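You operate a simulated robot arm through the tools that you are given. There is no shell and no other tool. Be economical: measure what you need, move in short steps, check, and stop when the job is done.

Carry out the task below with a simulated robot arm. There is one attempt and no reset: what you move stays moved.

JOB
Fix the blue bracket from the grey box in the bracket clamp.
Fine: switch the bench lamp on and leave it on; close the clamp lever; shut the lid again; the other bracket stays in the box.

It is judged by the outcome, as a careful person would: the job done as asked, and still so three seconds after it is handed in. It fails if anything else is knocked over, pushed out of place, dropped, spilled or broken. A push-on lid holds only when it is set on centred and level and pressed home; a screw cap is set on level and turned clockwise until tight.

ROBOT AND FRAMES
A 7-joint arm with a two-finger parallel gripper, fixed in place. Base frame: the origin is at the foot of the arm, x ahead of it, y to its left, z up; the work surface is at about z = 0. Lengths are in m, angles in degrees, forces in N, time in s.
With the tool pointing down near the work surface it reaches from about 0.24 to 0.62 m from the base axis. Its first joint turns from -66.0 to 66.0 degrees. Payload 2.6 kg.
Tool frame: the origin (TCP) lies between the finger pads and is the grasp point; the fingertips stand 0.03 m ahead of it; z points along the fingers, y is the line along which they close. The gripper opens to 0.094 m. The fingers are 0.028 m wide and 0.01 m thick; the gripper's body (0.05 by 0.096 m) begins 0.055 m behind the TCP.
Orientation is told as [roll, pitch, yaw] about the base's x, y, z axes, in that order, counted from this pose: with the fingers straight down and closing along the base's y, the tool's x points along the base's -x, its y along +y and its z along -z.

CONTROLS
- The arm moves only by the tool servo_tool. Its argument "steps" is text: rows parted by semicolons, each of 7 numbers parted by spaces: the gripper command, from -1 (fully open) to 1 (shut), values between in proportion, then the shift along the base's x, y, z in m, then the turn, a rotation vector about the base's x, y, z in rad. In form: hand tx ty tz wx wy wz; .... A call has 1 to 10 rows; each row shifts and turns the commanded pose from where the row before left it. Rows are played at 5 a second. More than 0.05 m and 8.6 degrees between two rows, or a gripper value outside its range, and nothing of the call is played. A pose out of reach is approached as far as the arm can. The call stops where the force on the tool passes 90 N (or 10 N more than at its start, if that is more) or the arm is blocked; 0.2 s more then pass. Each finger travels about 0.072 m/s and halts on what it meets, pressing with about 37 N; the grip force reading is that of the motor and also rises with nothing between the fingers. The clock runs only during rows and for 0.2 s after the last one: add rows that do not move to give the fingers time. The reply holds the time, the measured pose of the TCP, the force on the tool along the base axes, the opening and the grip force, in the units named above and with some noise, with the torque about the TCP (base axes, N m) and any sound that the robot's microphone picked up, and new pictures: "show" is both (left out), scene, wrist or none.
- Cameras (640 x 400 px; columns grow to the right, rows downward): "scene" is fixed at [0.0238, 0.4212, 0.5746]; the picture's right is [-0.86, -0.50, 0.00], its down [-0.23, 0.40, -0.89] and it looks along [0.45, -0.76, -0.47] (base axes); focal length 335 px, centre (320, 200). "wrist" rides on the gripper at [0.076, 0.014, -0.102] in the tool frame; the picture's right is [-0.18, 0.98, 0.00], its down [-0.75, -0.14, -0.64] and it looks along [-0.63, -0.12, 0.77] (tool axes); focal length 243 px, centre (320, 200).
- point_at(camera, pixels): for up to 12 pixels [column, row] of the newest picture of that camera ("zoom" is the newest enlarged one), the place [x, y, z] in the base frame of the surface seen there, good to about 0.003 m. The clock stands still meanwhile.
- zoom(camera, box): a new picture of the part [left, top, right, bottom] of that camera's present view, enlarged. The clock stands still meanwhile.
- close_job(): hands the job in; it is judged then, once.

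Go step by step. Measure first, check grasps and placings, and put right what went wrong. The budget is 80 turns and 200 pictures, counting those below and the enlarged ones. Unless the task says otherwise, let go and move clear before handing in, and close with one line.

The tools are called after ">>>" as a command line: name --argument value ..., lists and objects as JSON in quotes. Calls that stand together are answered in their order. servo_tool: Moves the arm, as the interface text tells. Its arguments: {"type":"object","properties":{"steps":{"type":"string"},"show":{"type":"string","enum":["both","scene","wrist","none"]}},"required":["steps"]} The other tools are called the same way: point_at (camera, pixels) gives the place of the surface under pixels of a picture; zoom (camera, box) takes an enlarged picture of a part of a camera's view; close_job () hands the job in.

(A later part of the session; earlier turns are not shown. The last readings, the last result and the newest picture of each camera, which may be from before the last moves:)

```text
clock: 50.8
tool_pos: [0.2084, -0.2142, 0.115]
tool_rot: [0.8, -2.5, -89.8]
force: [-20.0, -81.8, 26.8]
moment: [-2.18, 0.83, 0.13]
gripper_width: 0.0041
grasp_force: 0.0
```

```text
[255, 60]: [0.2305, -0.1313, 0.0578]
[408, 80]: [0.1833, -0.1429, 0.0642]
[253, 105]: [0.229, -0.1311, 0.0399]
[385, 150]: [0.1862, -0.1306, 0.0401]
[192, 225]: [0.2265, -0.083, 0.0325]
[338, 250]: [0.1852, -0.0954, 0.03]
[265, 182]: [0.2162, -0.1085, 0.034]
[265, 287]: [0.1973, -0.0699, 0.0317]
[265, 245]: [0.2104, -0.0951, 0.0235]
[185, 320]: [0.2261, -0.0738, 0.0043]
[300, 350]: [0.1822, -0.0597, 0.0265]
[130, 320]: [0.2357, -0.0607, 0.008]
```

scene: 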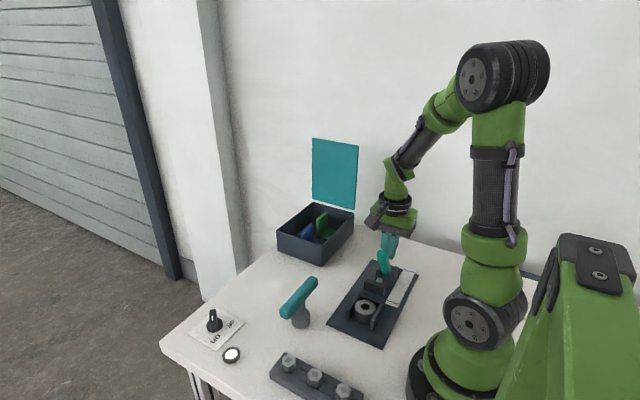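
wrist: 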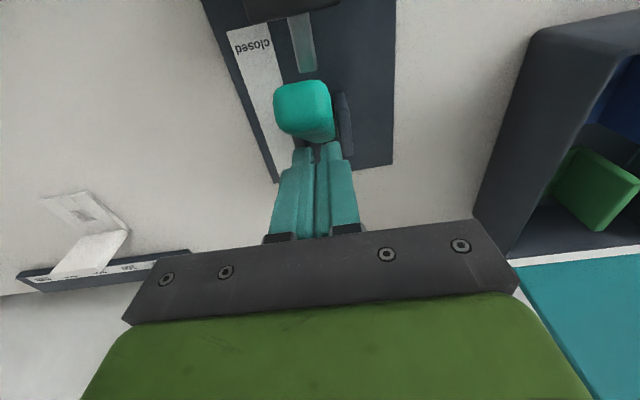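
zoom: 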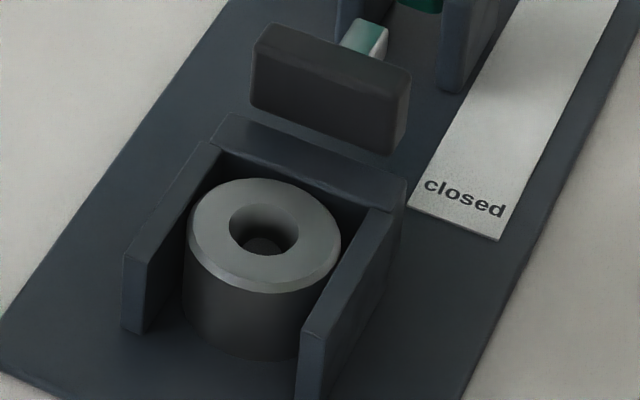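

The numbers show something useful. Laid on top of the walls and collar (all at z=0.033), the bracket's length and hole match the nest footprint exactly with its upright at −y (stop outer face −0.129, cheek ends −0.060), but it is too wide to drop between the cheeks. To learn whether the collar is loose or part of the clamp, I'll nudge it gently from its open +y side; first I back off and turn the wrist.

>>> servo_tool --steps ".9 0 -.015 .01 0 0 0;.9 0 0 .045 0 0 0;.9 0 0 .045 0 0 0;.9 .004 .02 0 0 0 .149;.9 .004 .025 0 0 0 .149;.9 .004 .025 0 0 0 .149;.9 .004 .025 0 0 0 .149;.9 .004 .025 0 0 0 .149;.9 .004 .025 0 0 0 .149;.9 .004 .025 0 0 0 .149" --show "none"

>>> servo_tool --steps ".9 .004 .015 0 0 0 .149;.9 0 .01 0 0 0 .149;.9 0 0 0 0 0 .149;.9 0 0 -.01 0 .122 .08;.9 0 0 -.02 0 .122 0;.9 0 0 -.02 0 .122 0;.9 0 0 -.02 0 .122 0;.9 0 0 -.01 0 .122 0;.9 0 0 0 0 0 0" --show "both"

>>> zoom --camera "scene" --box '[330, 210, 440, 330]'

```text
clock: 53.0
tool_pos: [0.2372, -0.0443, 0.2103]
tool_rot: [0.1, -0.1, -29.9]
force: [-0.2, -0.7, 0.1]
moment: [0.03, 0.01, 0.01]
gripper_width: 0.0048
grasp_force: 0.0
```

```text
clock: 55.0
tool_pos: [0.2402, -0.0192, 0.1308]
tool_rot: [-0.2, 34.9, 0.2]
force: [0.1, 0.1, 0.0]
moment: [0.0, -0.01, 0.02]
gripper_width: 0.0047
grasp_force: 0.0
```

scene: 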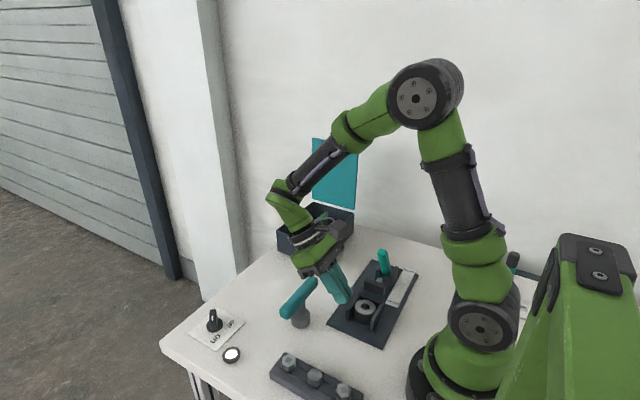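
wrist: 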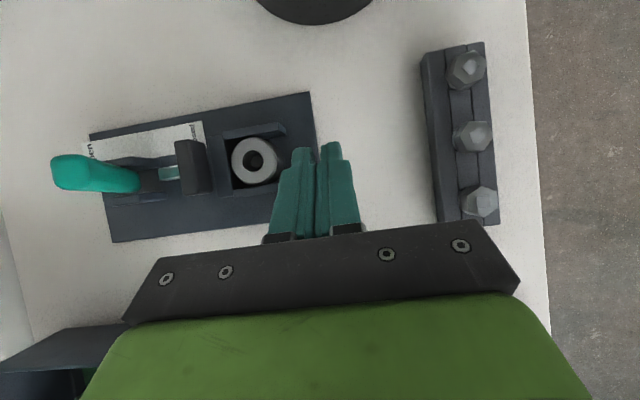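

```text
3.33 times, centred on (385, 270) of scene
```

zoom: 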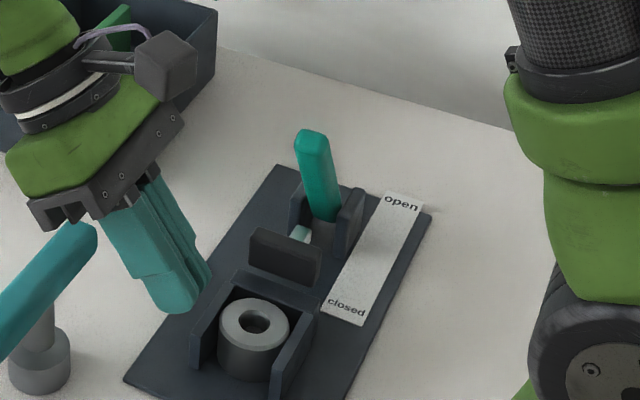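

The lever holds its place. I'll lower the closed fingers in front of the collar.

>>> servo_tool --steps ".9 -.0075 -.004 -.03 0 0 0;.9 -.0075 -.004 -.03 0 0 0;.9 -.0075 -.003 -.03 0 0 0;.9 0 0 0 0 0 0;.9 0 -.01 0 0 0 0;.9 0 -.008 0 0 0 0;.9 0 -.004 0 0 0 0;.9 0 0 0 0 0 0" --show "wrist"

>>> zoom --camera "scene" --box '[330, 260, 400, 330]'

```text
clock: 56.8
tool_pos: [0.2199, -0.0523, 0.0392]
tool_rot: [-0.2, 35.0, 0.1]
force: [-0.1, 0.0, -0.2]
moment: [0.02, -0.03, -0.01]
gripper_width: 0.0045
grasp_force: 0.1
```

wrist: 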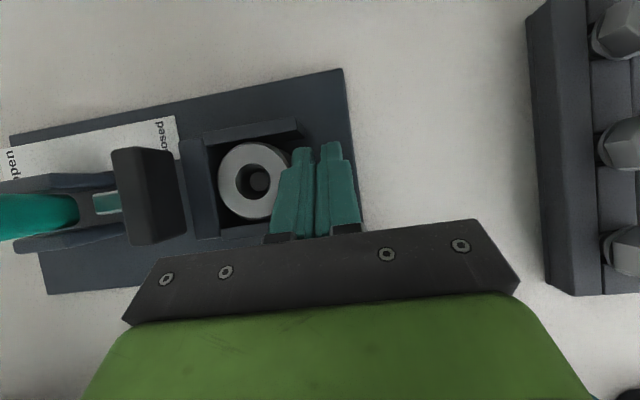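

```text
5.71 times, centred on (365, 295) of scene
```

zoom: 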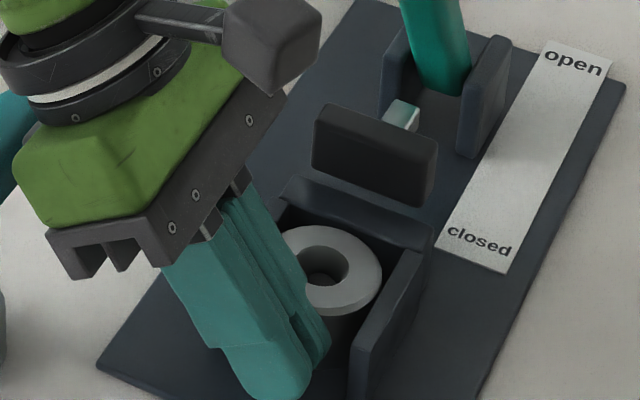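

No contact yet; the fingers are about 4 mm from the collar. I'll nudge in 2 mm steps, reading the force after each pair.

>>> servo_tool --steps ".9 0 -.002 0 0 0 0;.9 0 -.002 0 0 0 0;.9 0 0 0 0 0 0" --show "none"

>>> servo_tool --steps ".9 0 -.002 0 0 0 0;.9 0 0 0 0 0 0" --show "none"

>>> servo_tool --steps ".9 0 -.002 0 0 0 0;.9 0 0 0 0 0 0" --show "wrist"

>>> zoom --camera "wrist" --box '[170, 100, 340, 250]'

```text
clock: 57.6
tool_pos: [0.219, -0.0544, 0.0393]
tool_rot: [-0.2, 35.0, 0.3]
force: [0.5, 5.8, -5.8]
moment: [0.26, -0.06, -0.06]
gripper_width: 0.0011
grasp_force: 0.0
```

```text
clock: 58.2
tool_pos: [0.2186, -0.0568, 0.0405]
tool_rot: [-0.2, 35.1, 0.0]
force: [0.4, 10.1, 0.6]
moment: [0.3, 0.01, -0.11]
gripper_width: 0.0003
grasp_force: 0.0
```

```text
clock: 58.8
tool_pos: [0.2192, -0.0578, 0.0402]
tool_rot: [0.0, 35.0, 0.1]
force: [2.9, 25.5, -3.8]
moment: [0.48, -0.08, -0.19]
gripper_width: 0.0001
grasp_force: 0.1
```

wrist: 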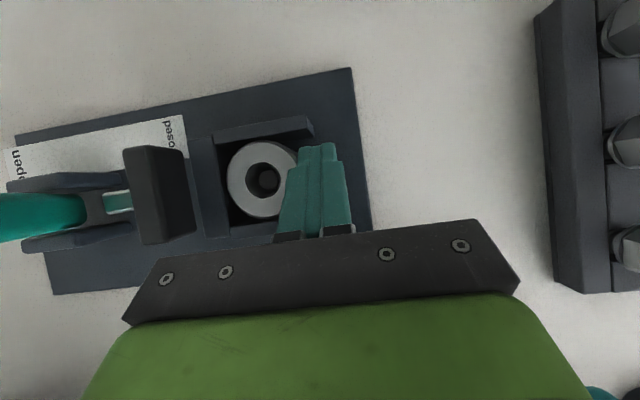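

```text
2.67 times, centred on (255, 175) of wrist
```

zoom: 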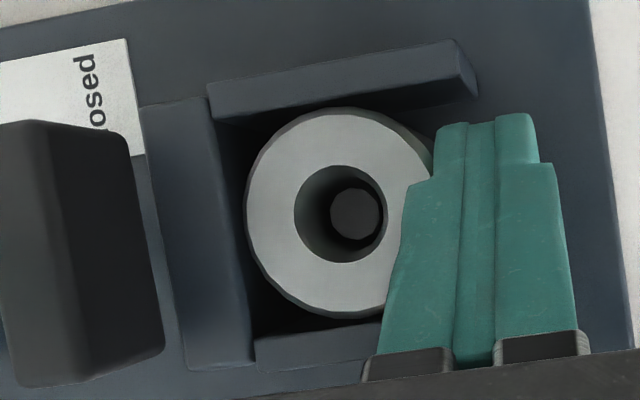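

The force rose to 25 N while the fingers were squeezed fully shut. I'll push 3 mm more to see whether the collar yields, then compare its position.

>>> servo_tool --steps ".9 0 -.0015 0 0 0 0;.9 0 -.0015 0 0 0 0;.9 0 0 0 0 0 0" --show "wrist"

>>> point_at --camera "wrist" --pixels '[[231, 180], [262, 145], [264, 213], [265, 182], [290, 165], [224, 180], [216, 180]]'

>>> zoom --camera "wrist" --box '[170, 100, 340, 250]'

```text
clock: 59.6
tool_pos: [0.2204, -0.0584, 0.0408]
tool_rot: [0.4, 35.1, -0.1]
force: [-2.3, 42.6, 0.0]
moment: [0.49, 0.05, -0.37]
gripper_width: 0.0001
grasp_force: 0.0
```

wrist: 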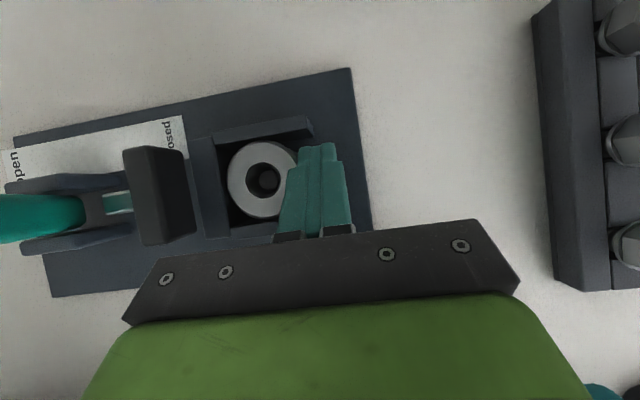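

```text
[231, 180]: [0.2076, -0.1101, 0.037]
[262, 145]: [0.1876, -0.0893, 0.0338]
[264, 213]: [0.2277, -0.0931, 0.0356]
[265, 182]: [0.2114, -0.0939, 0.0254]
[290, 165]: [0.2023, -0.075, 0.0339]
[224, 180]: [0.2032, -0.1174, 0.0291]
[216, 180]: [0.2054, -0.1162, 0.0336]
```

```text
2.67 times, centred on (255, 175) of wrist
```

zoom: 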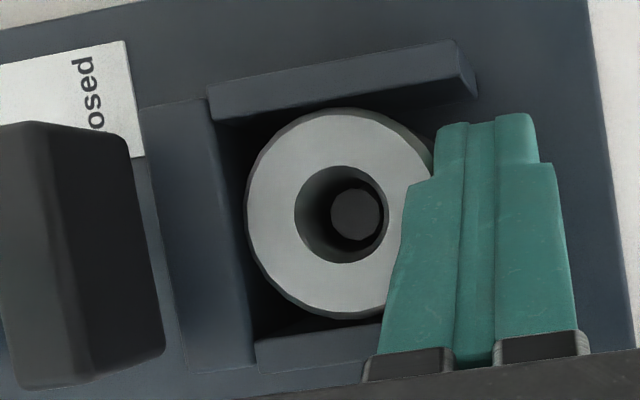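

At 43 N the collar doesn't budge and still has a gap to the stop, so it's a fixed part of the clamp: the bracket sits on top of it. I'll now finish closing the empty lever slowly, to learn the pad's final position.

>>> servo_tool --steps ".9 0 .02 0 0 0 0;.9 0 .01 .04 0 0 0;.9 0 0 .045 0 0 0;.9 0 0 .045 0 0 0;.9 0 0 .03 0 0 0;.9 0 -.045 0 0 0 0;.9 0 -.045 0 0 0 0;.9 0 -.045 0 0 0 0;.9 0 -.045 0 0 0 0;.9 0 -.045 0 0 0 0" --show "none"

>>> servo_tool --steps ".9 0 0 -.04 0 0 0;.9 0 0 -.035 0 0 0;.9 0 .01 0 0 0 0;.9 0 .008 0 0 0 0;.9 0 .005 0 0 0 0;.9 0 .005 0 0 0 0;.9 0 .005 0 0 0 0;.9 0 .005 0 0 0 0;.9 0 .005 0 0 0 0" --show "both"

>>> zoom --camera "scene" --box '[330, 210, 440, 330]'

```text
clock: 61.8
tool_pos: [0.2209, -0.2578, 0.2008]
tool_rot: [-0.2, 35.1, 0.3]
force: [0.0, 0.2, 0.0]
moment: [0.04, 0.0, -0.01]
gripper_width: 0.0047
grasp_force: 0.1
```

```text
clock: 63.8
tool_pos: [0.2189, -0.2133, 0.1244]
tool_rot: [-0.2, 34.9, 0.1]
force: [0.6, 0.0, 0.0]
moment: [-0.01, 0.01, -0.05]
gripper_width: 0.0048
grasp_force: 0.1
```

scene: 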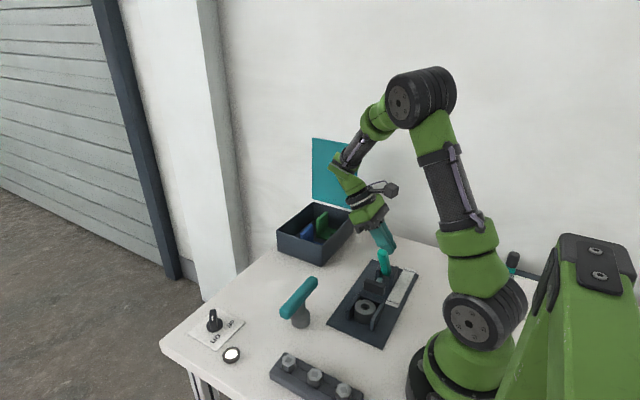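
wrist: 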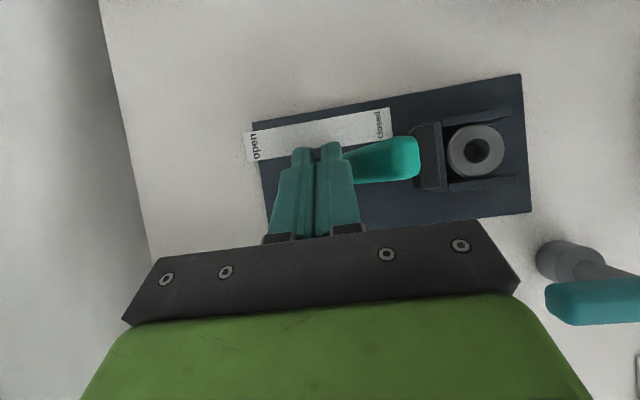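

```text
3.33 times, centred on (385, 270) of scene
```

zoom: 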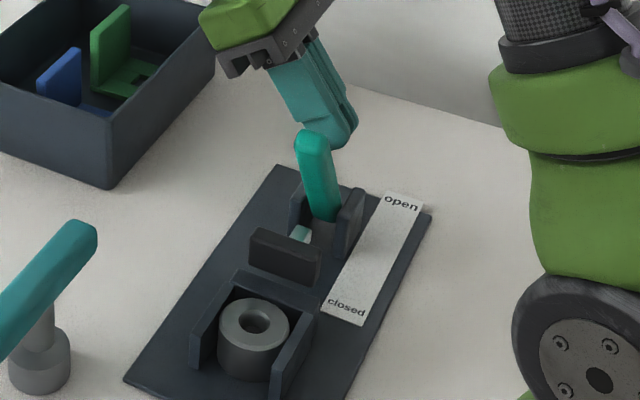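

The fingers are just behind the lever. I'll push on slowly.

>>> servo_tool --steps ".9 0 .005 -.001 0 0 0;.9 0 .005 -.001 0 0 0;.9 0 .005 -.001 0 0 0;.9 0 .005 -.002 0 0 0;.9 0 .005 -.002 0 0 0;.9 0 .005 -.002 0 0 0;.9 0 .005 -.002 0 0 0;.9 0 .005 -.002 0 0 0" --show "wrist"

>>> zoom --camera "scene" --box '[330, 210, 440, 330]'

```text
clock: 65.1
tool_pos: [0.2188, -0.2068, 0.1245]
tool_rot: [-3.3, 34.6, -0.7]
force: [-2.2, -11.1, 12.6]
moment: [-0.27, 0.17, 0.09]
gripper_width: 0.0001
grasp_force: 0.1
stopped in row 6: the force on the tool passed its limit (the readings are from after the stop); the commanded pose is now the measured one
```

wrist: 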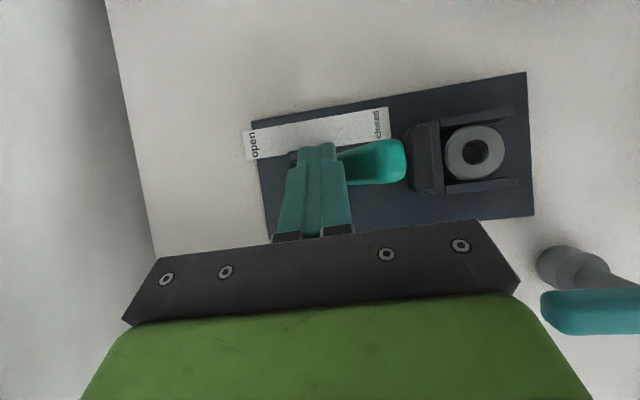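

```text
3.33 times, centred on (385, 270) of scene
```

zoom: 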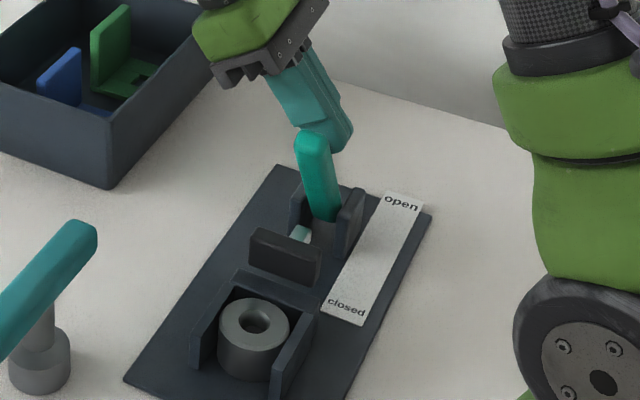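

The lever hit its end at over 90 N, so this is the closed position with the pad's front at y≈−0.131, which matches an upright standing with its outer face over the stop's outer edge. I'll now reopen the lever from its front side.

>>> servo_tool --steps ".9 0 -.012 0 0 0 0;.9 0 0 .035 0 0 0;.9 0 0 .03 0 0 0;.9 0 .04 0 0 0 0;.9 0 .042 0 0 0 0;.9 0 0 -.03 0 0 0;.9 0 0 -.035 0 0 0;.9 0 -.01 0 0 0 0;.9 0 -.01 0 0 0 0;.9 0 -.01 0 0 0 0" --show "none"

>>> servo_tool --steps ".9 0 -.01 0 0 0 0;.9 0 -.01 0 0 0 0;.9 0 -.01 0 0 0 0;.9 0 -.01 0 0 0 0;.9 0 -.01 -.002 0 0 0;.9 0 -.01 -.002 0 0 0;.9 0 -.008 -.002 0 0 0;.9 0 0 0 0 0 0" --show "both"

```text
clock: 67.3
tool_pos: [0.2189, -0.164, 0.1231]
tool_rot: [-2.9, 34.7, -0.6]
force: [-0.4, 0.6, 1.3]
moment: [-0.06, 0.01, -0.03]
gripper_width: 0.0036
grasp_force: 0.0
```

```text
clock: 69.1
tool_pos: [0.2207, -0.2309, 0.1163]
tool_rot: [-2.9, 34.5, -0.5]
force: [1.5, 1.2, 0.1]
moment: [0.01, -0.04, 0.0]
gripper_width: 0.004
grasp_force: 0.1
```

scene: 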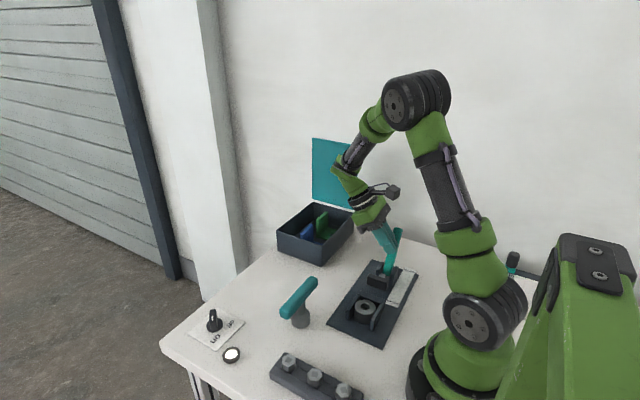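
wrist: 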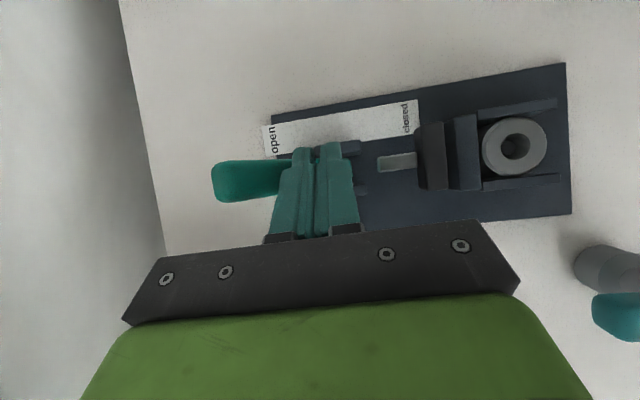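

The lever swung back easily. I'll push a bit more to the end and check the pad position.

>>> servo_tool --steps ".9 0 -.006 -.001 0 0 0;.9 0 -.006 -.001 0 0 0;.9 0 -.004 0 0 0 0;.9 0 0 0 0 0 0;.9 0 .03 .01 0 0 0;.9 0 .01 .04 0 0 0" --show "scene"

>>> zoom --camera "scene" --box '[330, 210, 440, 330]'

>>> point_at --camera "zoom" --pixels '[[270, 235], [320, 255], [295, 250], [295, 232], [360, 65], [310, 218]]'

```text
clock: 70.5
tool_pos: [0.2211, -0.2085, 0.1652]
tool_rot: [-3.1, 34.6, -0.8]
force: [-1.3, 0.1, -0.3]
moment: [-0.01, 0.0, -0.01]
gripper_width: 0.0049
grasp_force: 0.0
```

scene: 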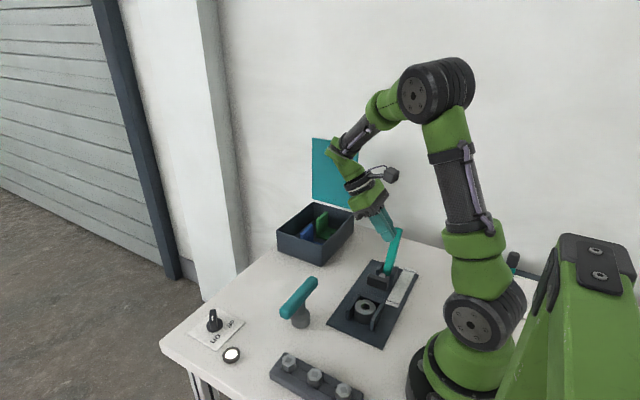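

```text
3.33 times, centred on (385, 270) of scene
```

zoom: 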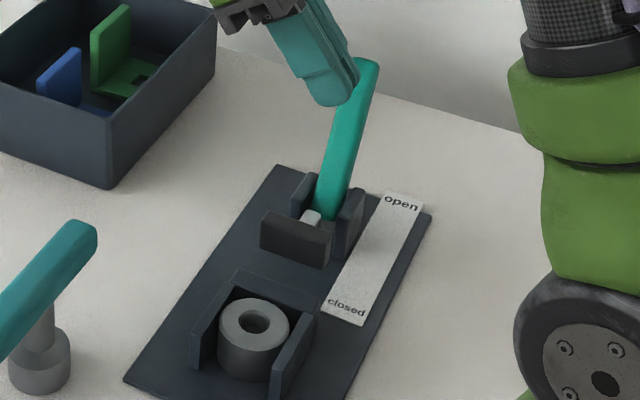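

```text
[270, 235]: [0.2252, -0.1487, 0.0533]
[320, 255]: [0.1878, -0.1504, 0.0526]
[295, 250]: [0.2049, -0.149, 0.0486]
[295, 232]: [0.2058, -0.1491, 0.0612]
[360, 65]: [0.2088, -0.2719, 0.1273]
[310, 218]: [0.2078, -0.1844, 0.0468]
```

The lever is fully open again with the pad at y≈−0.149. Now I'll go for the blue bracket: level the tool, yaw +90° so the fingers straddle its upright along x.

>>> servo_tool --steps "0 0 0 .03 .05 -.1 0;0 .03 -.005 .03 0 -.1 0;0 .035 -.005 .02 0 -.1 0;0 .035 -.005 0 0 -.1 0;0 .035 -.005 0 0 -.1 0;0 .035 -.005 0 0 -.104 0;0 .03 -.005 0 0 0 .14;0 .0325 -.005 0 0 0 .149;0 0 0 0 0 0 .149;0 0 0 0 0 0 .149" --show "none"

>>> servo_tool --steps "0 0 0 0 0 0 .149;0 0 0 0 0 0 .149;0 0 0 0 0 0 .149;0 0 0 -.01 0 0 .149;0 0 0 -.02 0 0 .149;0 0 0 -.02 0 0 .149;0 0 0 -.02 0 0 .1;0 0 0 0 0 0 0" --show "both"

```text
clock: 72.7
tool_pos: [0.4512, -0.2425, 0.2462]
tool_rot: [-0.2, 0.0, 34.7]
force: [-0.5, -0.6, 0.2]
moment: [0.02, 0.01, -0.03]
gripper_width: 0.0466
grasp_force: 0.0
```

```text
clock: 74.5
tool_pos: [0.4518, -0.2426, 0.1754]
tool_rot: [-0.2, -0.1, 91.7]
force: [-0.4, 0.5, -0.1]
moment: [-0.02, 0.02, -0.01]
gripper_width: 0.047
grasp_force: 0.0
```

scene: 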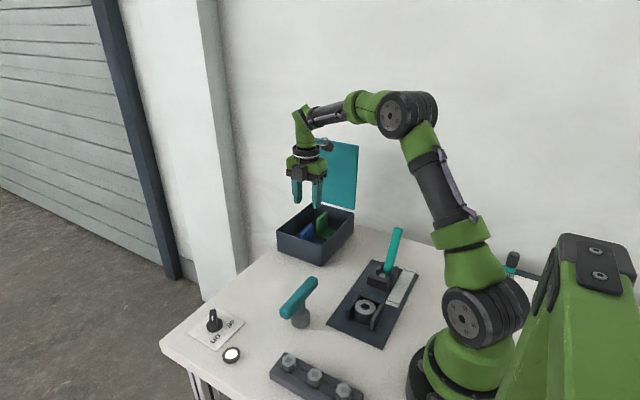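
wrist: 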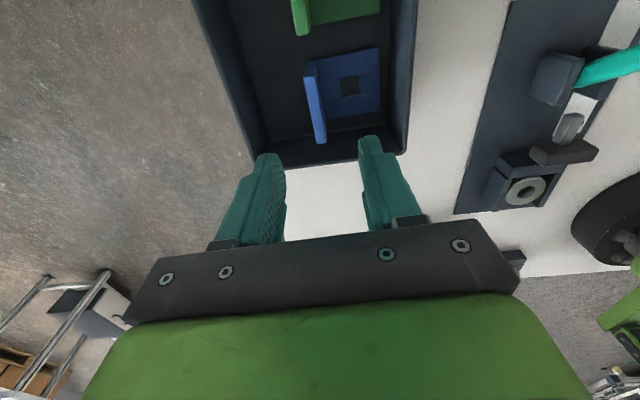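

The blue bracket is at (335,95) in view with the fingers on either side of its upright. I'll measure the upright for centring.

>>> zoom --camera "wrist" --box '[250, 20, 420, 160]'

>>> point_at --camera "wrist" --pixels '[[307, 66], [311, 90], [318, 125], [323, 138], [350, 85], [378, 50], [381, 110], [345, 55], [314, 66], [325, 120], [345, 118]]'

```text
2.86 times, centred on (335, 90) of wrist
```

zoom: 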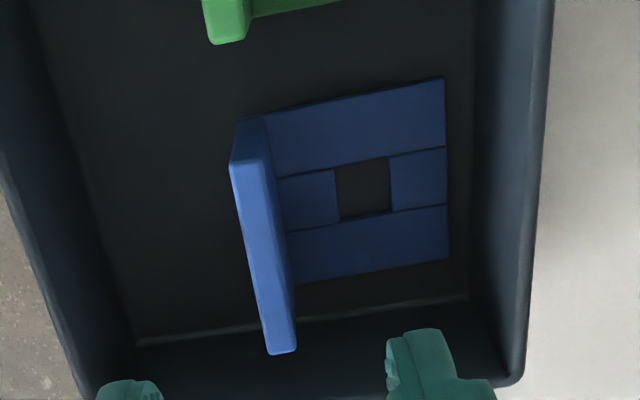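

```text
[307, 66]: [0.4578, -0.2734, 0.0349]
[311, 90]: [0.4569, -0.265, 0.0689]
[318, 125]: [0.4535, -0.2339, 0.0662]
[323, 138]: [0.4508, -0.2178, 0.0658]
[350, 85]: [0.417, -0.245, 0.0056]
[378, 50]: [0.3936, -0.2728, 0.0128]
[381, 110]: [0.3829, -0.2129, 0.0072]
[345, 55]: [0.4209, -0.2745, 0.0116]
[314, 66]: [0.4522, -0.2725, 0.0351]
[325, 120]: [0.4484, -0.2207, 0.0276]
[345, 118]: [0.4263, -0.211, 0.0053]
```

The upright is centred at about (0.453, −0.242). I'll descend over it and close.

>>> servo_tool --steps "0 .001 0 -.035 0 0 -.03;0 0 0 -.035 0 0 0;0 0 0 -.025 0 0 0;0 0 0 -.013 0 0 0;0 0 0 0 0 0 0;.95 0 0 0 0 0 0;.95 0 0 0 0 0 0;.95 0 0 0 0 0 0" --show "both"

```text
clock: 76.3
tool_pos: [0.4528, -0.2424, 0.0669]
tool_rot: [-0.2, -0.1, 89.8]
force: [-0.1, -0.7, 0.2]
moment: [0.02, 0.0, 0.03]
gripper_width: 0.0141
grasp_force: 36.9
```

scene: 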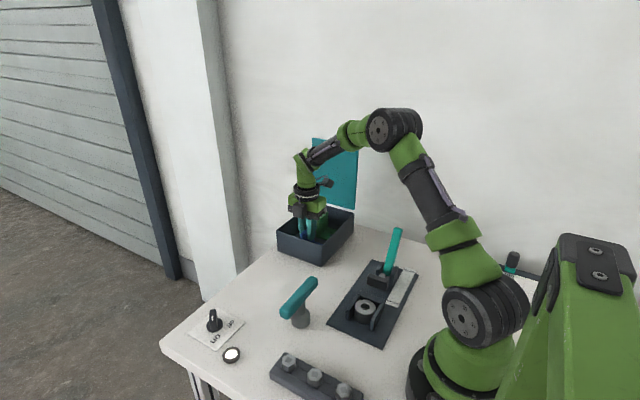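
wrist: 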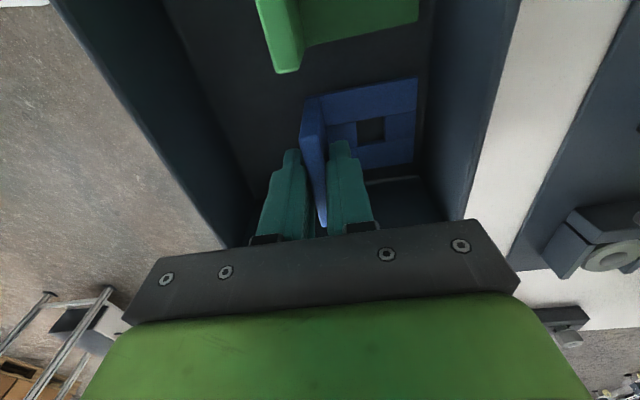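

The bracket is gripped near the middle of its upright. I'll lift it straight out and check.

>>> servo_tool --steps ".95 0 0 .02 0 0 0;.95 0 0 .035 0 0 0;.95 0 0 .04 0 0 0;.95 0 0 .04 0 0 0;.95 0 0 .038 0 0 0;.95 0 0 0 0 0 0" --show "both"

```text
clock: 77.7
tool_pos: [0.4532, -0.242, 0.2406]
tool_rot: [-0.2, -0.1, 90.0]
force: [0.4, 0.7, -1.1]
moment: [-0.01, -0.03, -0.04]
gripper_width: 0.0139
grasp_force: 37.1
```

scene: 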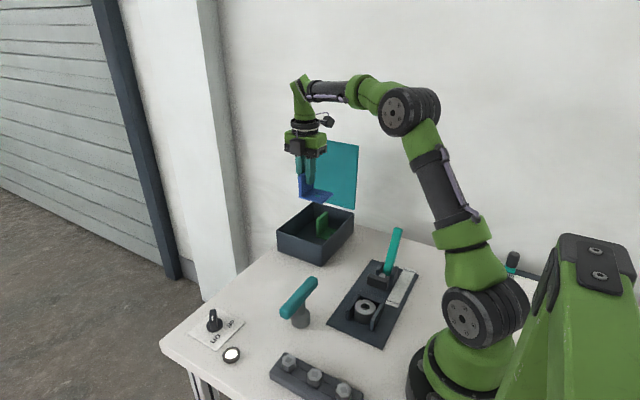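
wrist: 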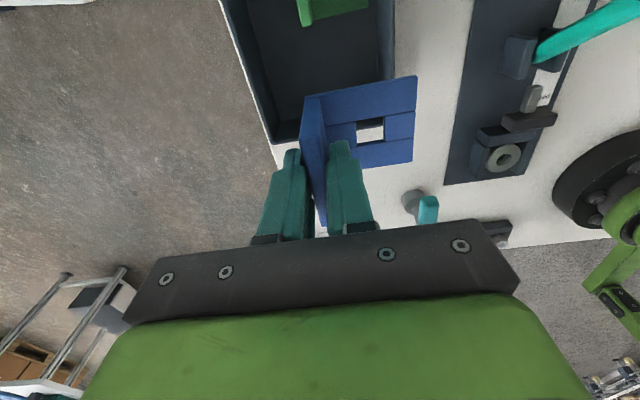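

The blue bracket is out and hangs level, and the green one stayed. I'll zoom to check its underside, then carry it over the clamp with a −90° turn.

>>> zoom --camera "scene" --box '[280, 140, 350, 215]'

>>> servo_tool --steps ".95 -.0244 .0114 0 0 0 -.149;.95 -.0244 .0114 0 0 0 -.149;.95 -.0244 .0114 0 0 0 -.149;.95 -.0244 .0114 0 0 0 -.149;.95 -.0244 .0114 0 0 0 -.149;.95 -.0244 .0114 0 0 0 -.149;.95 -.0244 .0114 0 0 0 -.149;.95 -.0244 .0114 0 0 0 -.149;.95 -.0244 .0114 0 0 0 -.149;.95 -.0244 .0114 0 0 0 -.149" --show "none"

>>> servo_tool --steps ".95 0 0 -.02 0 0 -.081;.95 0 0 -.03 0 0 0;.95 0 0 -.03 0 0 0;.95 0 0 0 0 0 0" --show "both"

>>> zoom --camera "scene" --box '[320, 210, 430, 340]'

```text
5.33 times, centred on (315, 178) of scene
```

zoom: 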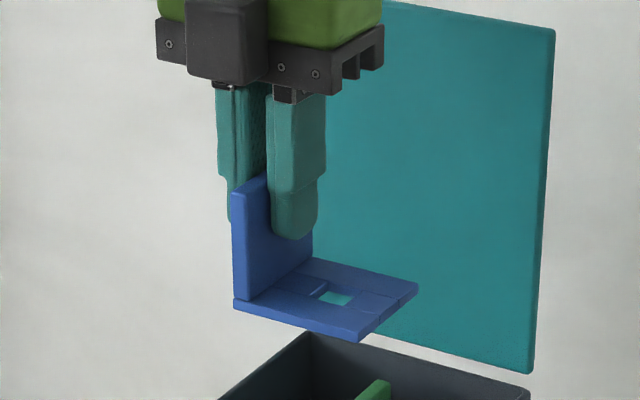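

```text
clock: 79.9
tool_pos: [0.2098, -0.1272, 0.2402]
tool_rot: [-0.2, 0.0, 4.4]
force: [0.3, -0.5, -1.9]
moment: [-0.03, 0.0, -0.03]
gripper_width: 0.0135
grasp_force: 37.1
```

```text
clock: 80.9
tool_pos: [0.2077, -0.129, 0.1602]
tool_rot: [-0.2, 0.0, -0.1]
force: [0.1, -0.4, -1.7]
moment: [-0.02, 0.02, 0.01]
gripper_width: 0.0137
grasp_force: 37.7
```

scene: 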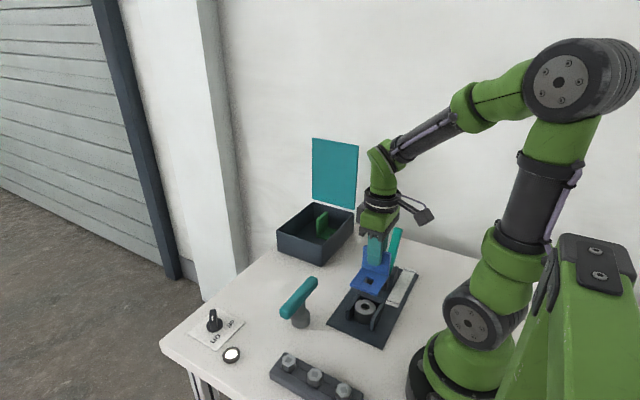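
wrist: 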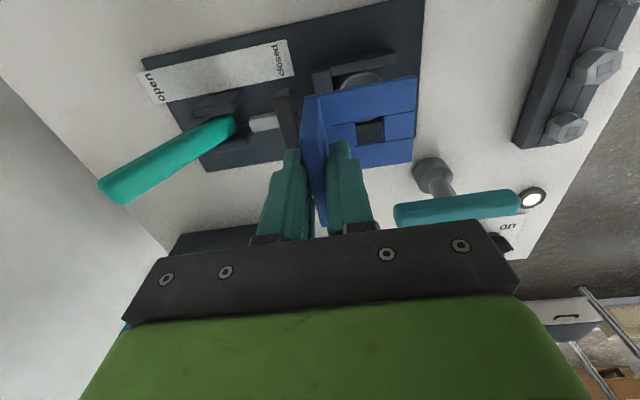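

```text
3.08 times, centred on (375, 275) of scene
```

zoom: 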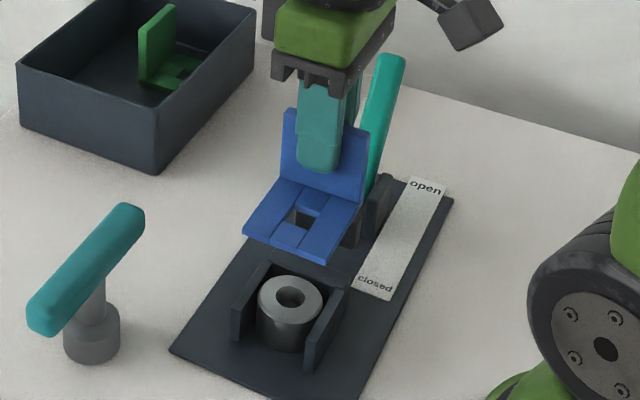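

The bracket is over the nest with its upright on the pad side and its hole above the collar. I'll lower it close to the surface and inspect the alignment.

>>> servo_tool --steps ".95 .0005 .001 -.025 0 0 0;.95 0 0 -.02 0 0 0;.95 0 0 -.012 0 0 0;.95 0 0 0 0 0 0" --show "both"

>>> zoom --camera "scene" --box '[335, 240, 415, 330]'

>>> zoom --camera "wrist" --box '[250, 40, 460, 190]'

```text
clock: 81.9
tool_pos: [0.2064, -0.1284, 0.1034]
tool_rot: [-0.2, 0.0, -0.1]
force: [0.1, -0.1, -1.2]
moment: [-0.02, 0.02, -0.01]
gripper_width: 0.0138
grasp_force: 37.3
```

scene: 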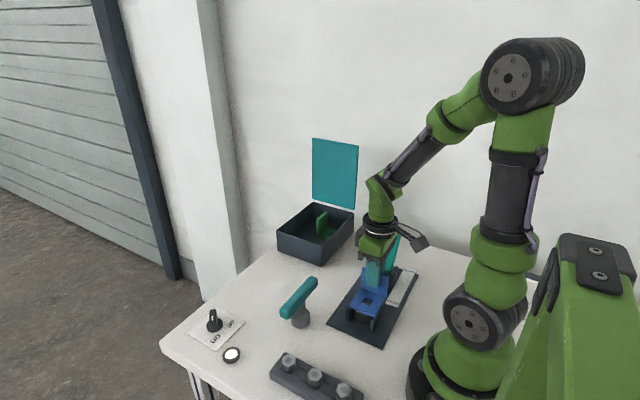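
wrist: 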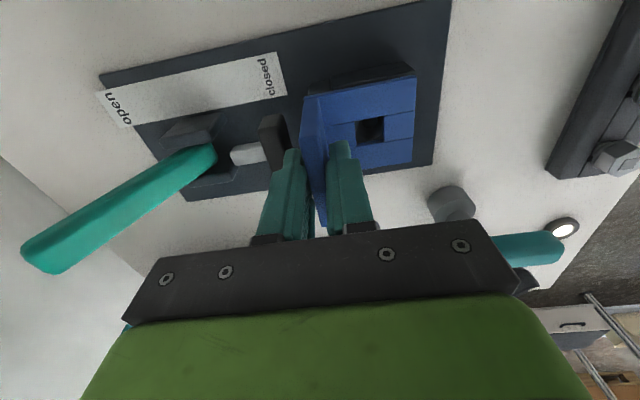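

```text
4.44 times, centred on (375, 285) of scene
```

zoom: 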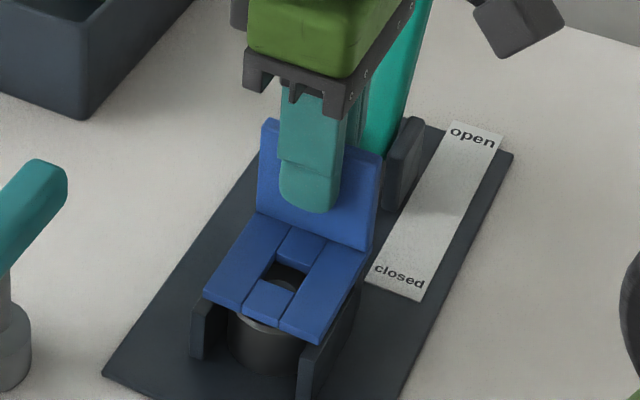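

```text
2.67 times, centred on (355, 115) of wrist
```

zoom: 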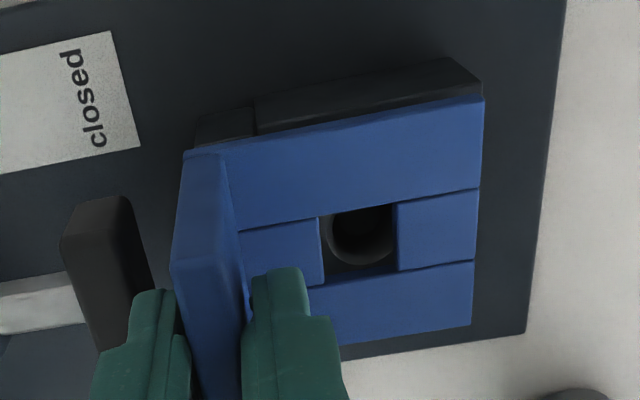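

The bracket footprint matches the nest, and the bore shows through the square hole. I'll measure how well hole and bore line up before setting it down.

>>> point_at --camera "zoom" --pixels '[[318, 220], [396, 203], [326, 283], [398, 268], [480, 100], [468, 322], [230, 155], [360, 140], [400, 330], [176, 262], [190, 158], [368, 70]]'

>>> point_at --camera "scene" --pixels '[[348, 307], [369, 317], [386, 296], [359, 289], [366, 288], [371, 309], [363, 302], [376, 300]]'

```text
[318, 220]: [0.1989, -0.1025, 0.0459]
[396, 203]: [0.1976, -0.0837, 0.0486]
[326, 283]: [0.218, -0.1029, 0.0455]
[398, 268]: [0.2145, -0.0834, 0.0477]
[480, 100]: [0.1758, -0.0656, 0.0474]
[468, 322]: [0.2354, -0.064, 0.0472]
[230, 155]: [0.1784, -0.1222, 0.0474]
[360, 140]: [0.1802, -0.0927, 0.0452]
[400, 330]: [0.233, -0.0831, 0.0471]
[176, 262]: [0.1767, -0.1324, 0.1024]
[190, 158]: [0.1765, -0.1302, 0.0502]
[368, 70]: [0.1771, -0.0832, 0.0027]
```

```text
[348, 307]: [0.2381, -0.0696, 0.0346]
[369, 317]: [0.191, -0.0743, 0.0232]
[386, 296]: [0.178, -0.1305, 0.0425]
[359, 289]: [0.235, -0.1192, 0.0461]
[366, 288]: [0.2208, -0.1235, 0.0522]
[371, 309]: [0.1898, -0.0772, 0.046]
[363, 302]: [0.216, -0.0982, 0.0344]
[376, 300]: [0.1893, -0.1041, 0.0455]
```

The hole centre is at (0.207,−0.093) against the bore at (0.209,−0.092), with the base about 6 mm above the support. I'll shift +2 mm in x and lower slowly to contact.

>>> servo_tool --steps ".95 .002 .0005 -.002 0 0 0;.95 0 0 -.002 0 0 0;.95 0 0 -.0015 0 0 0;.95 0 0 -.001 0 0 0;.95 0 0 0 0 0 0" --show "none"

>>> servo_tool --steps ".95 0 0 -.001 0 0 0;.95 0 0 -.001 0 0 0;.95 0 0 0 0 0 0" --show "scene"

>>> zoom --camera "scene" --box '[335, 240, 415, 330]'

```text
clock: 83.1
tool_pos: [0.2113, -0.1268, 0.0958]
tool_rot: [-0.2, 0.0, -0.1]
force: [-0.9, 1.1, -1.7]
moment: [0.01, 0.06, 0.02]
gripper_width: 0.014
grasp_force: 36.9
```

```text
clock: 83.9
tool_pos: [0.2125, -0.128, 0.0938]
tool_rot: [-0.3, -0.1, -0.2]
force: [-3.5, -2.4, 6.2]
moment: [0.01, 0.04, 0.05]
gripper_width: 0.0139
grasp_force: 36.7
```

scene: 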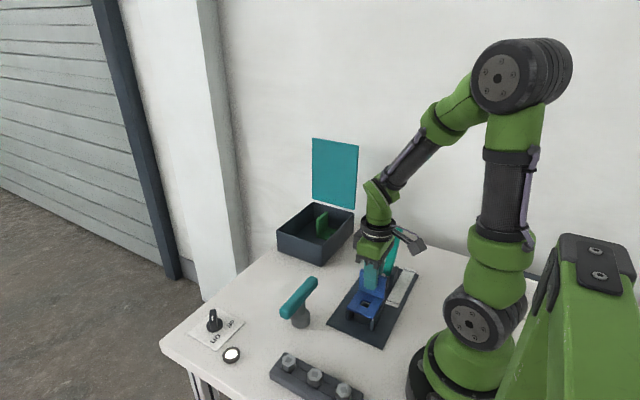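

```text
4.44 times, centred on (375, 285) of scene
```

zoom: 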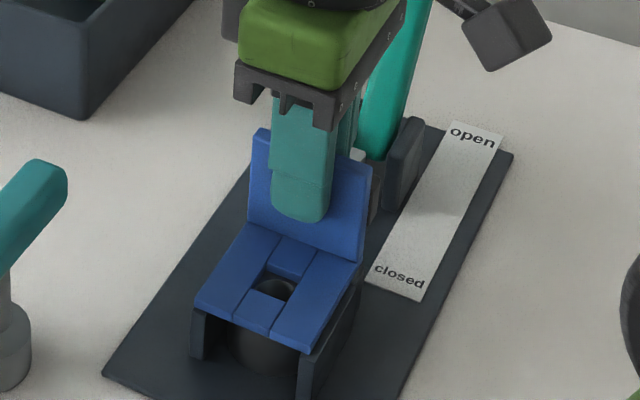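

It's touching down (6 N), but x reads 0.2125, so it overshot by about 4 mm and the picture shows it shifted toward +x. I'll lift a little, shift back, and check from the wrist.

>>> servo_tool --steps ".95 0 0 .003 0 0 0;.95 -.002 0 0 0 0 0;.95 -.002 0 0 0 0 0;.95 0 0 0 0 0 0" --show "wrist"

>>> zoom --camera "wrist" --box '[250, 40, 460, 190]'

>>> zoom --camera "scene" --box '[335, 240, 415, 330]'

```text
clock: 84.9
tool_pos: [0.2071, -0.1272, 0.0985]
tool_rot: [-0.2, 0.1, 0.0]
force: [0.4, 0.1, -0.6]
moment: [-0.02, -0.07, 0.0]
gripper_width: 0.014
grasp_force: 36.4
```

wrist: 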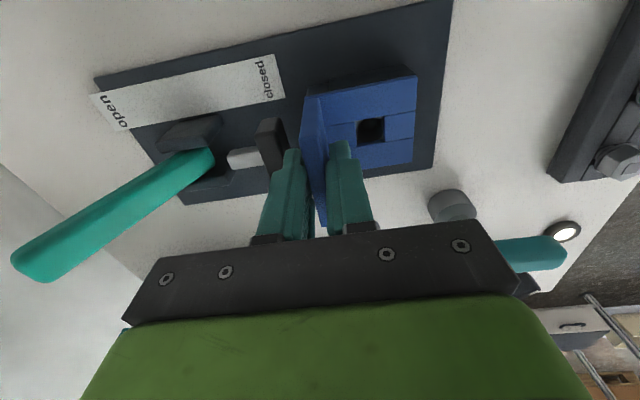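

```text
2.67 times, centred on (355, 115) of wrist
```

zoom: 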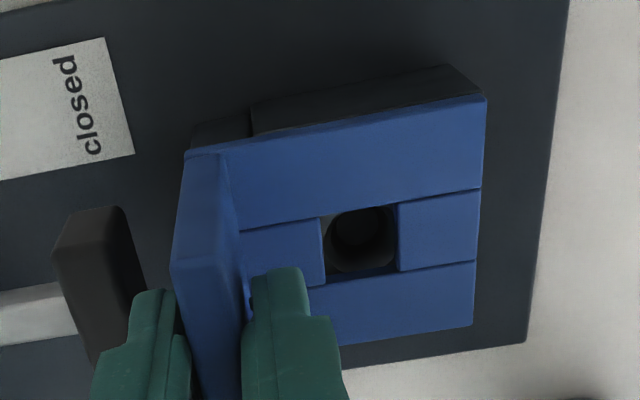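

```text
4.44 times, centred on (375, 285) of scene
```

zoom: 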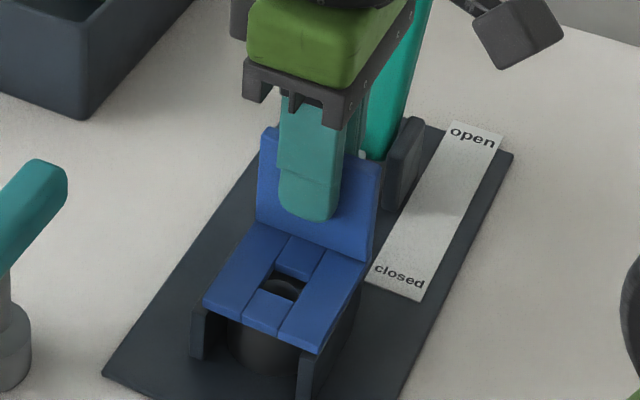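

The bore now sits centred in the square hole. I'll lower to contact again.

>>> servo_tool --steps ".95 0 0 -.002 0 0 0;.95 0 0 -.001 0 0 0;.95 0 0 -.001 0 0 0;.95 0 0 0 0 0 0" --show "wrist"

>>> zoom --camera "wrist" --box '[250, 40, 460, 190]'

>>> zoom --camera "scene" --box '[335, 240, 415, 330]'

```text
clock: 85.9
tool_pos: [0.2071, -0.1266, 0.0945]
tool_rot: [-0.2, -0.1, -0.2]
force: [-12.8, 3.4, 34.3]
moment: [0.01, 0.18, 0.0]
gripper_width: 0.014
grasp_force: 37.3
```

wrist: 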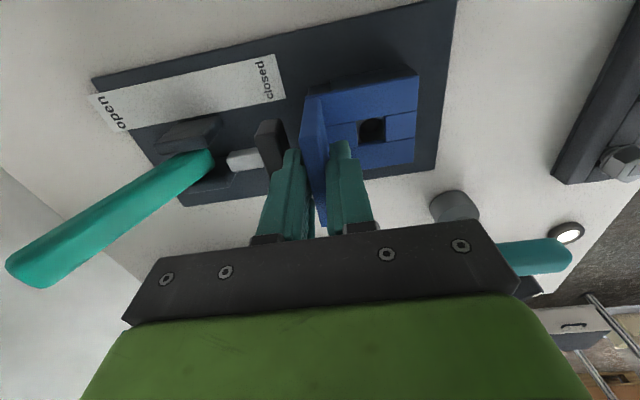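

```text
2.67 times, centred on (355, 115) of wrist
```

zoom: 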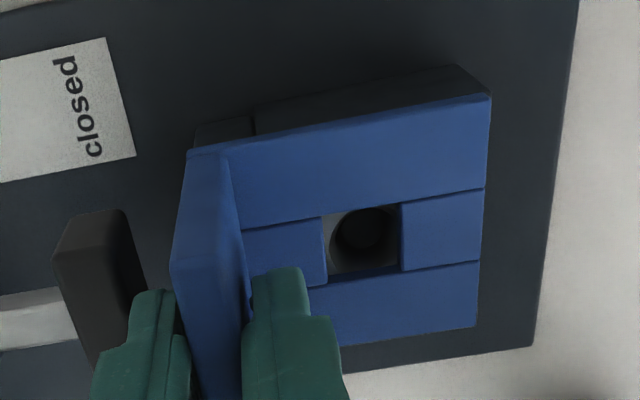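

```text
4.44 times, centred on (375, 285) of scene
```

zoom: 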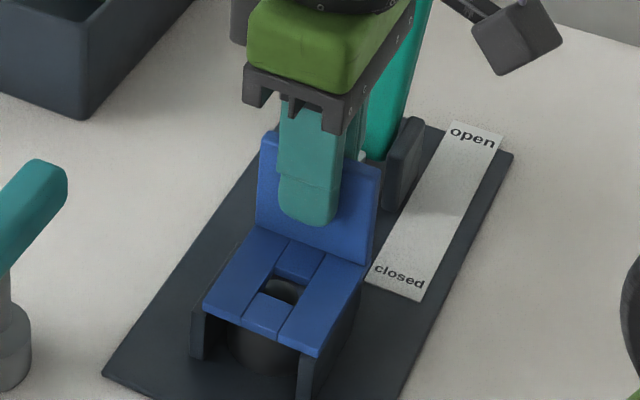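

It's seated with firm contact (34 N at z 0.0945), and the pad will push the last 1–2 mm toward +y. I'll relieve the load, open slightly to clear the pad, and lift off.

>>> servo_tool --steps ".95 0 0 .001 0 0 0;.53 0 0 .0005 0 0 0;.53 0 0 0 0 0 0;.53 0 0 0 0 0 0;.53 0 0 .015 0 0 0;.53 0 0 .03 0 0 0;.53 0 0 .04 0 0 0;.53 0 0 .03 0 0 0;.53 0 0 0 0 0 0" --show "both"

>>> zoom --camera "scene" --box '[325, 230, 425, 340]'

```text
clock: 87.9
tool_pos: [0.2072, -0.1241, 0.2117]
tool_rot: [-0.3, -0.1, 0.0]
force: [0.2, 0.0, 0.3]
moment: [0.02, 0.03, 0.02]
gripper_width: 0.0221
grasp_force: 0.0
```

scene: 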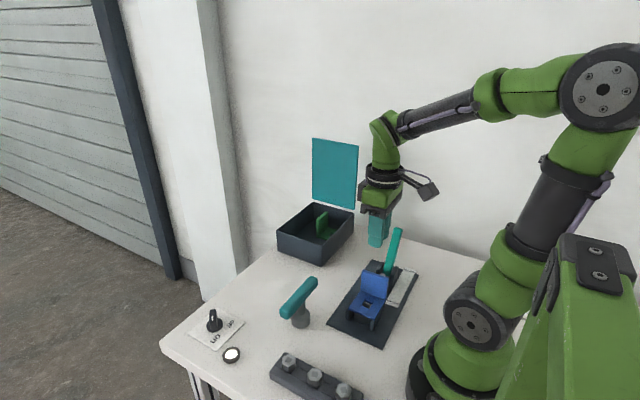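
wrist: 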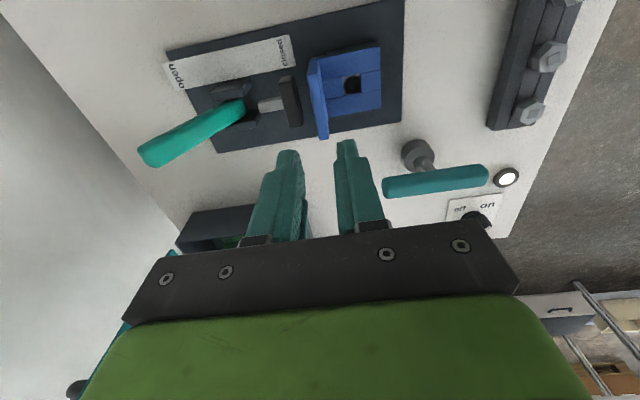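

```text
3.64 times, centred on (375, 285) of scene
```

zoom: 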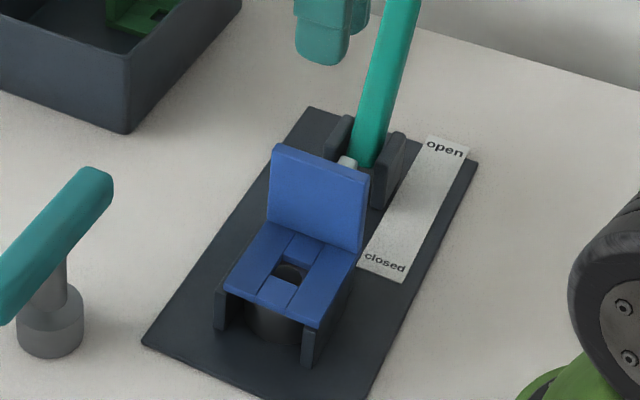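

The bracket stands alone on the nest. I'll verify its position and level before closing the lever.

>>> zoom --camera "wrist" --box '[270, 30, 410, 150]'

```text
3.33 times, centred on (340, 90) of wrist
```

zoom: 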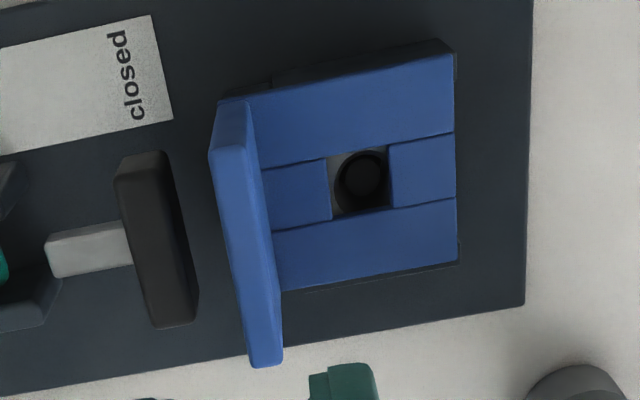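

>>> point_at --camera "zoom" --pixels '[[330, 160], [388, 148], [333, 217], [391, 206], [360, 175], [445, 65], [445, 255], [240, 110], [285, 280], [214, 150], [256, 355], [355, 90]]'

>>> point_at --camera "scene" --pixels '[[351, 272], [373, 279], [346, 306], [371, 317], [346, 312], [360, 300]]'

```text
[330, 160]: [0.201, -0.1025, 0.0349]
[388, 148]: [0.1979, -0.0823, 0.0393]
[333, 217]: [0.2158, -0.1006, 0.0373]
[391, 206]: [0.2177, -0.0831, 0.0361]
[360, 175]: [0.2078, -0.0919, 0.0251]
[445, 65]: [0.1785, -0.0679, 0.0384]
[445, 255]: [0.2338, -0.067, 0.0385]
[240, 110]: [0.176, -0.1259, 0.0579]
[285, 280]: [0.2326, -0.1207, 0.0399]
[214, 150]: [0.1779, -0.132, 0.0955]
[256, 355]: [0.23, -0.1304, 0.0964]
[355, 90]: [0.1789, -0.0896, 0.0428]
```

```text
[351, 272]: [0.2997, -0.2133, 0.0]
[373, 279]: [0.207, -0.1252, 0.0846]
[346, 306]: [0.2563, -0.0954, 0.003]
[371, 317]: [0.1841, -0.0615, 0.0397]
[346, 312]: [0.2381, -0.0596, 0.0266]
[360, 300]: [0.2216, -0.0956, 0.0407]
```

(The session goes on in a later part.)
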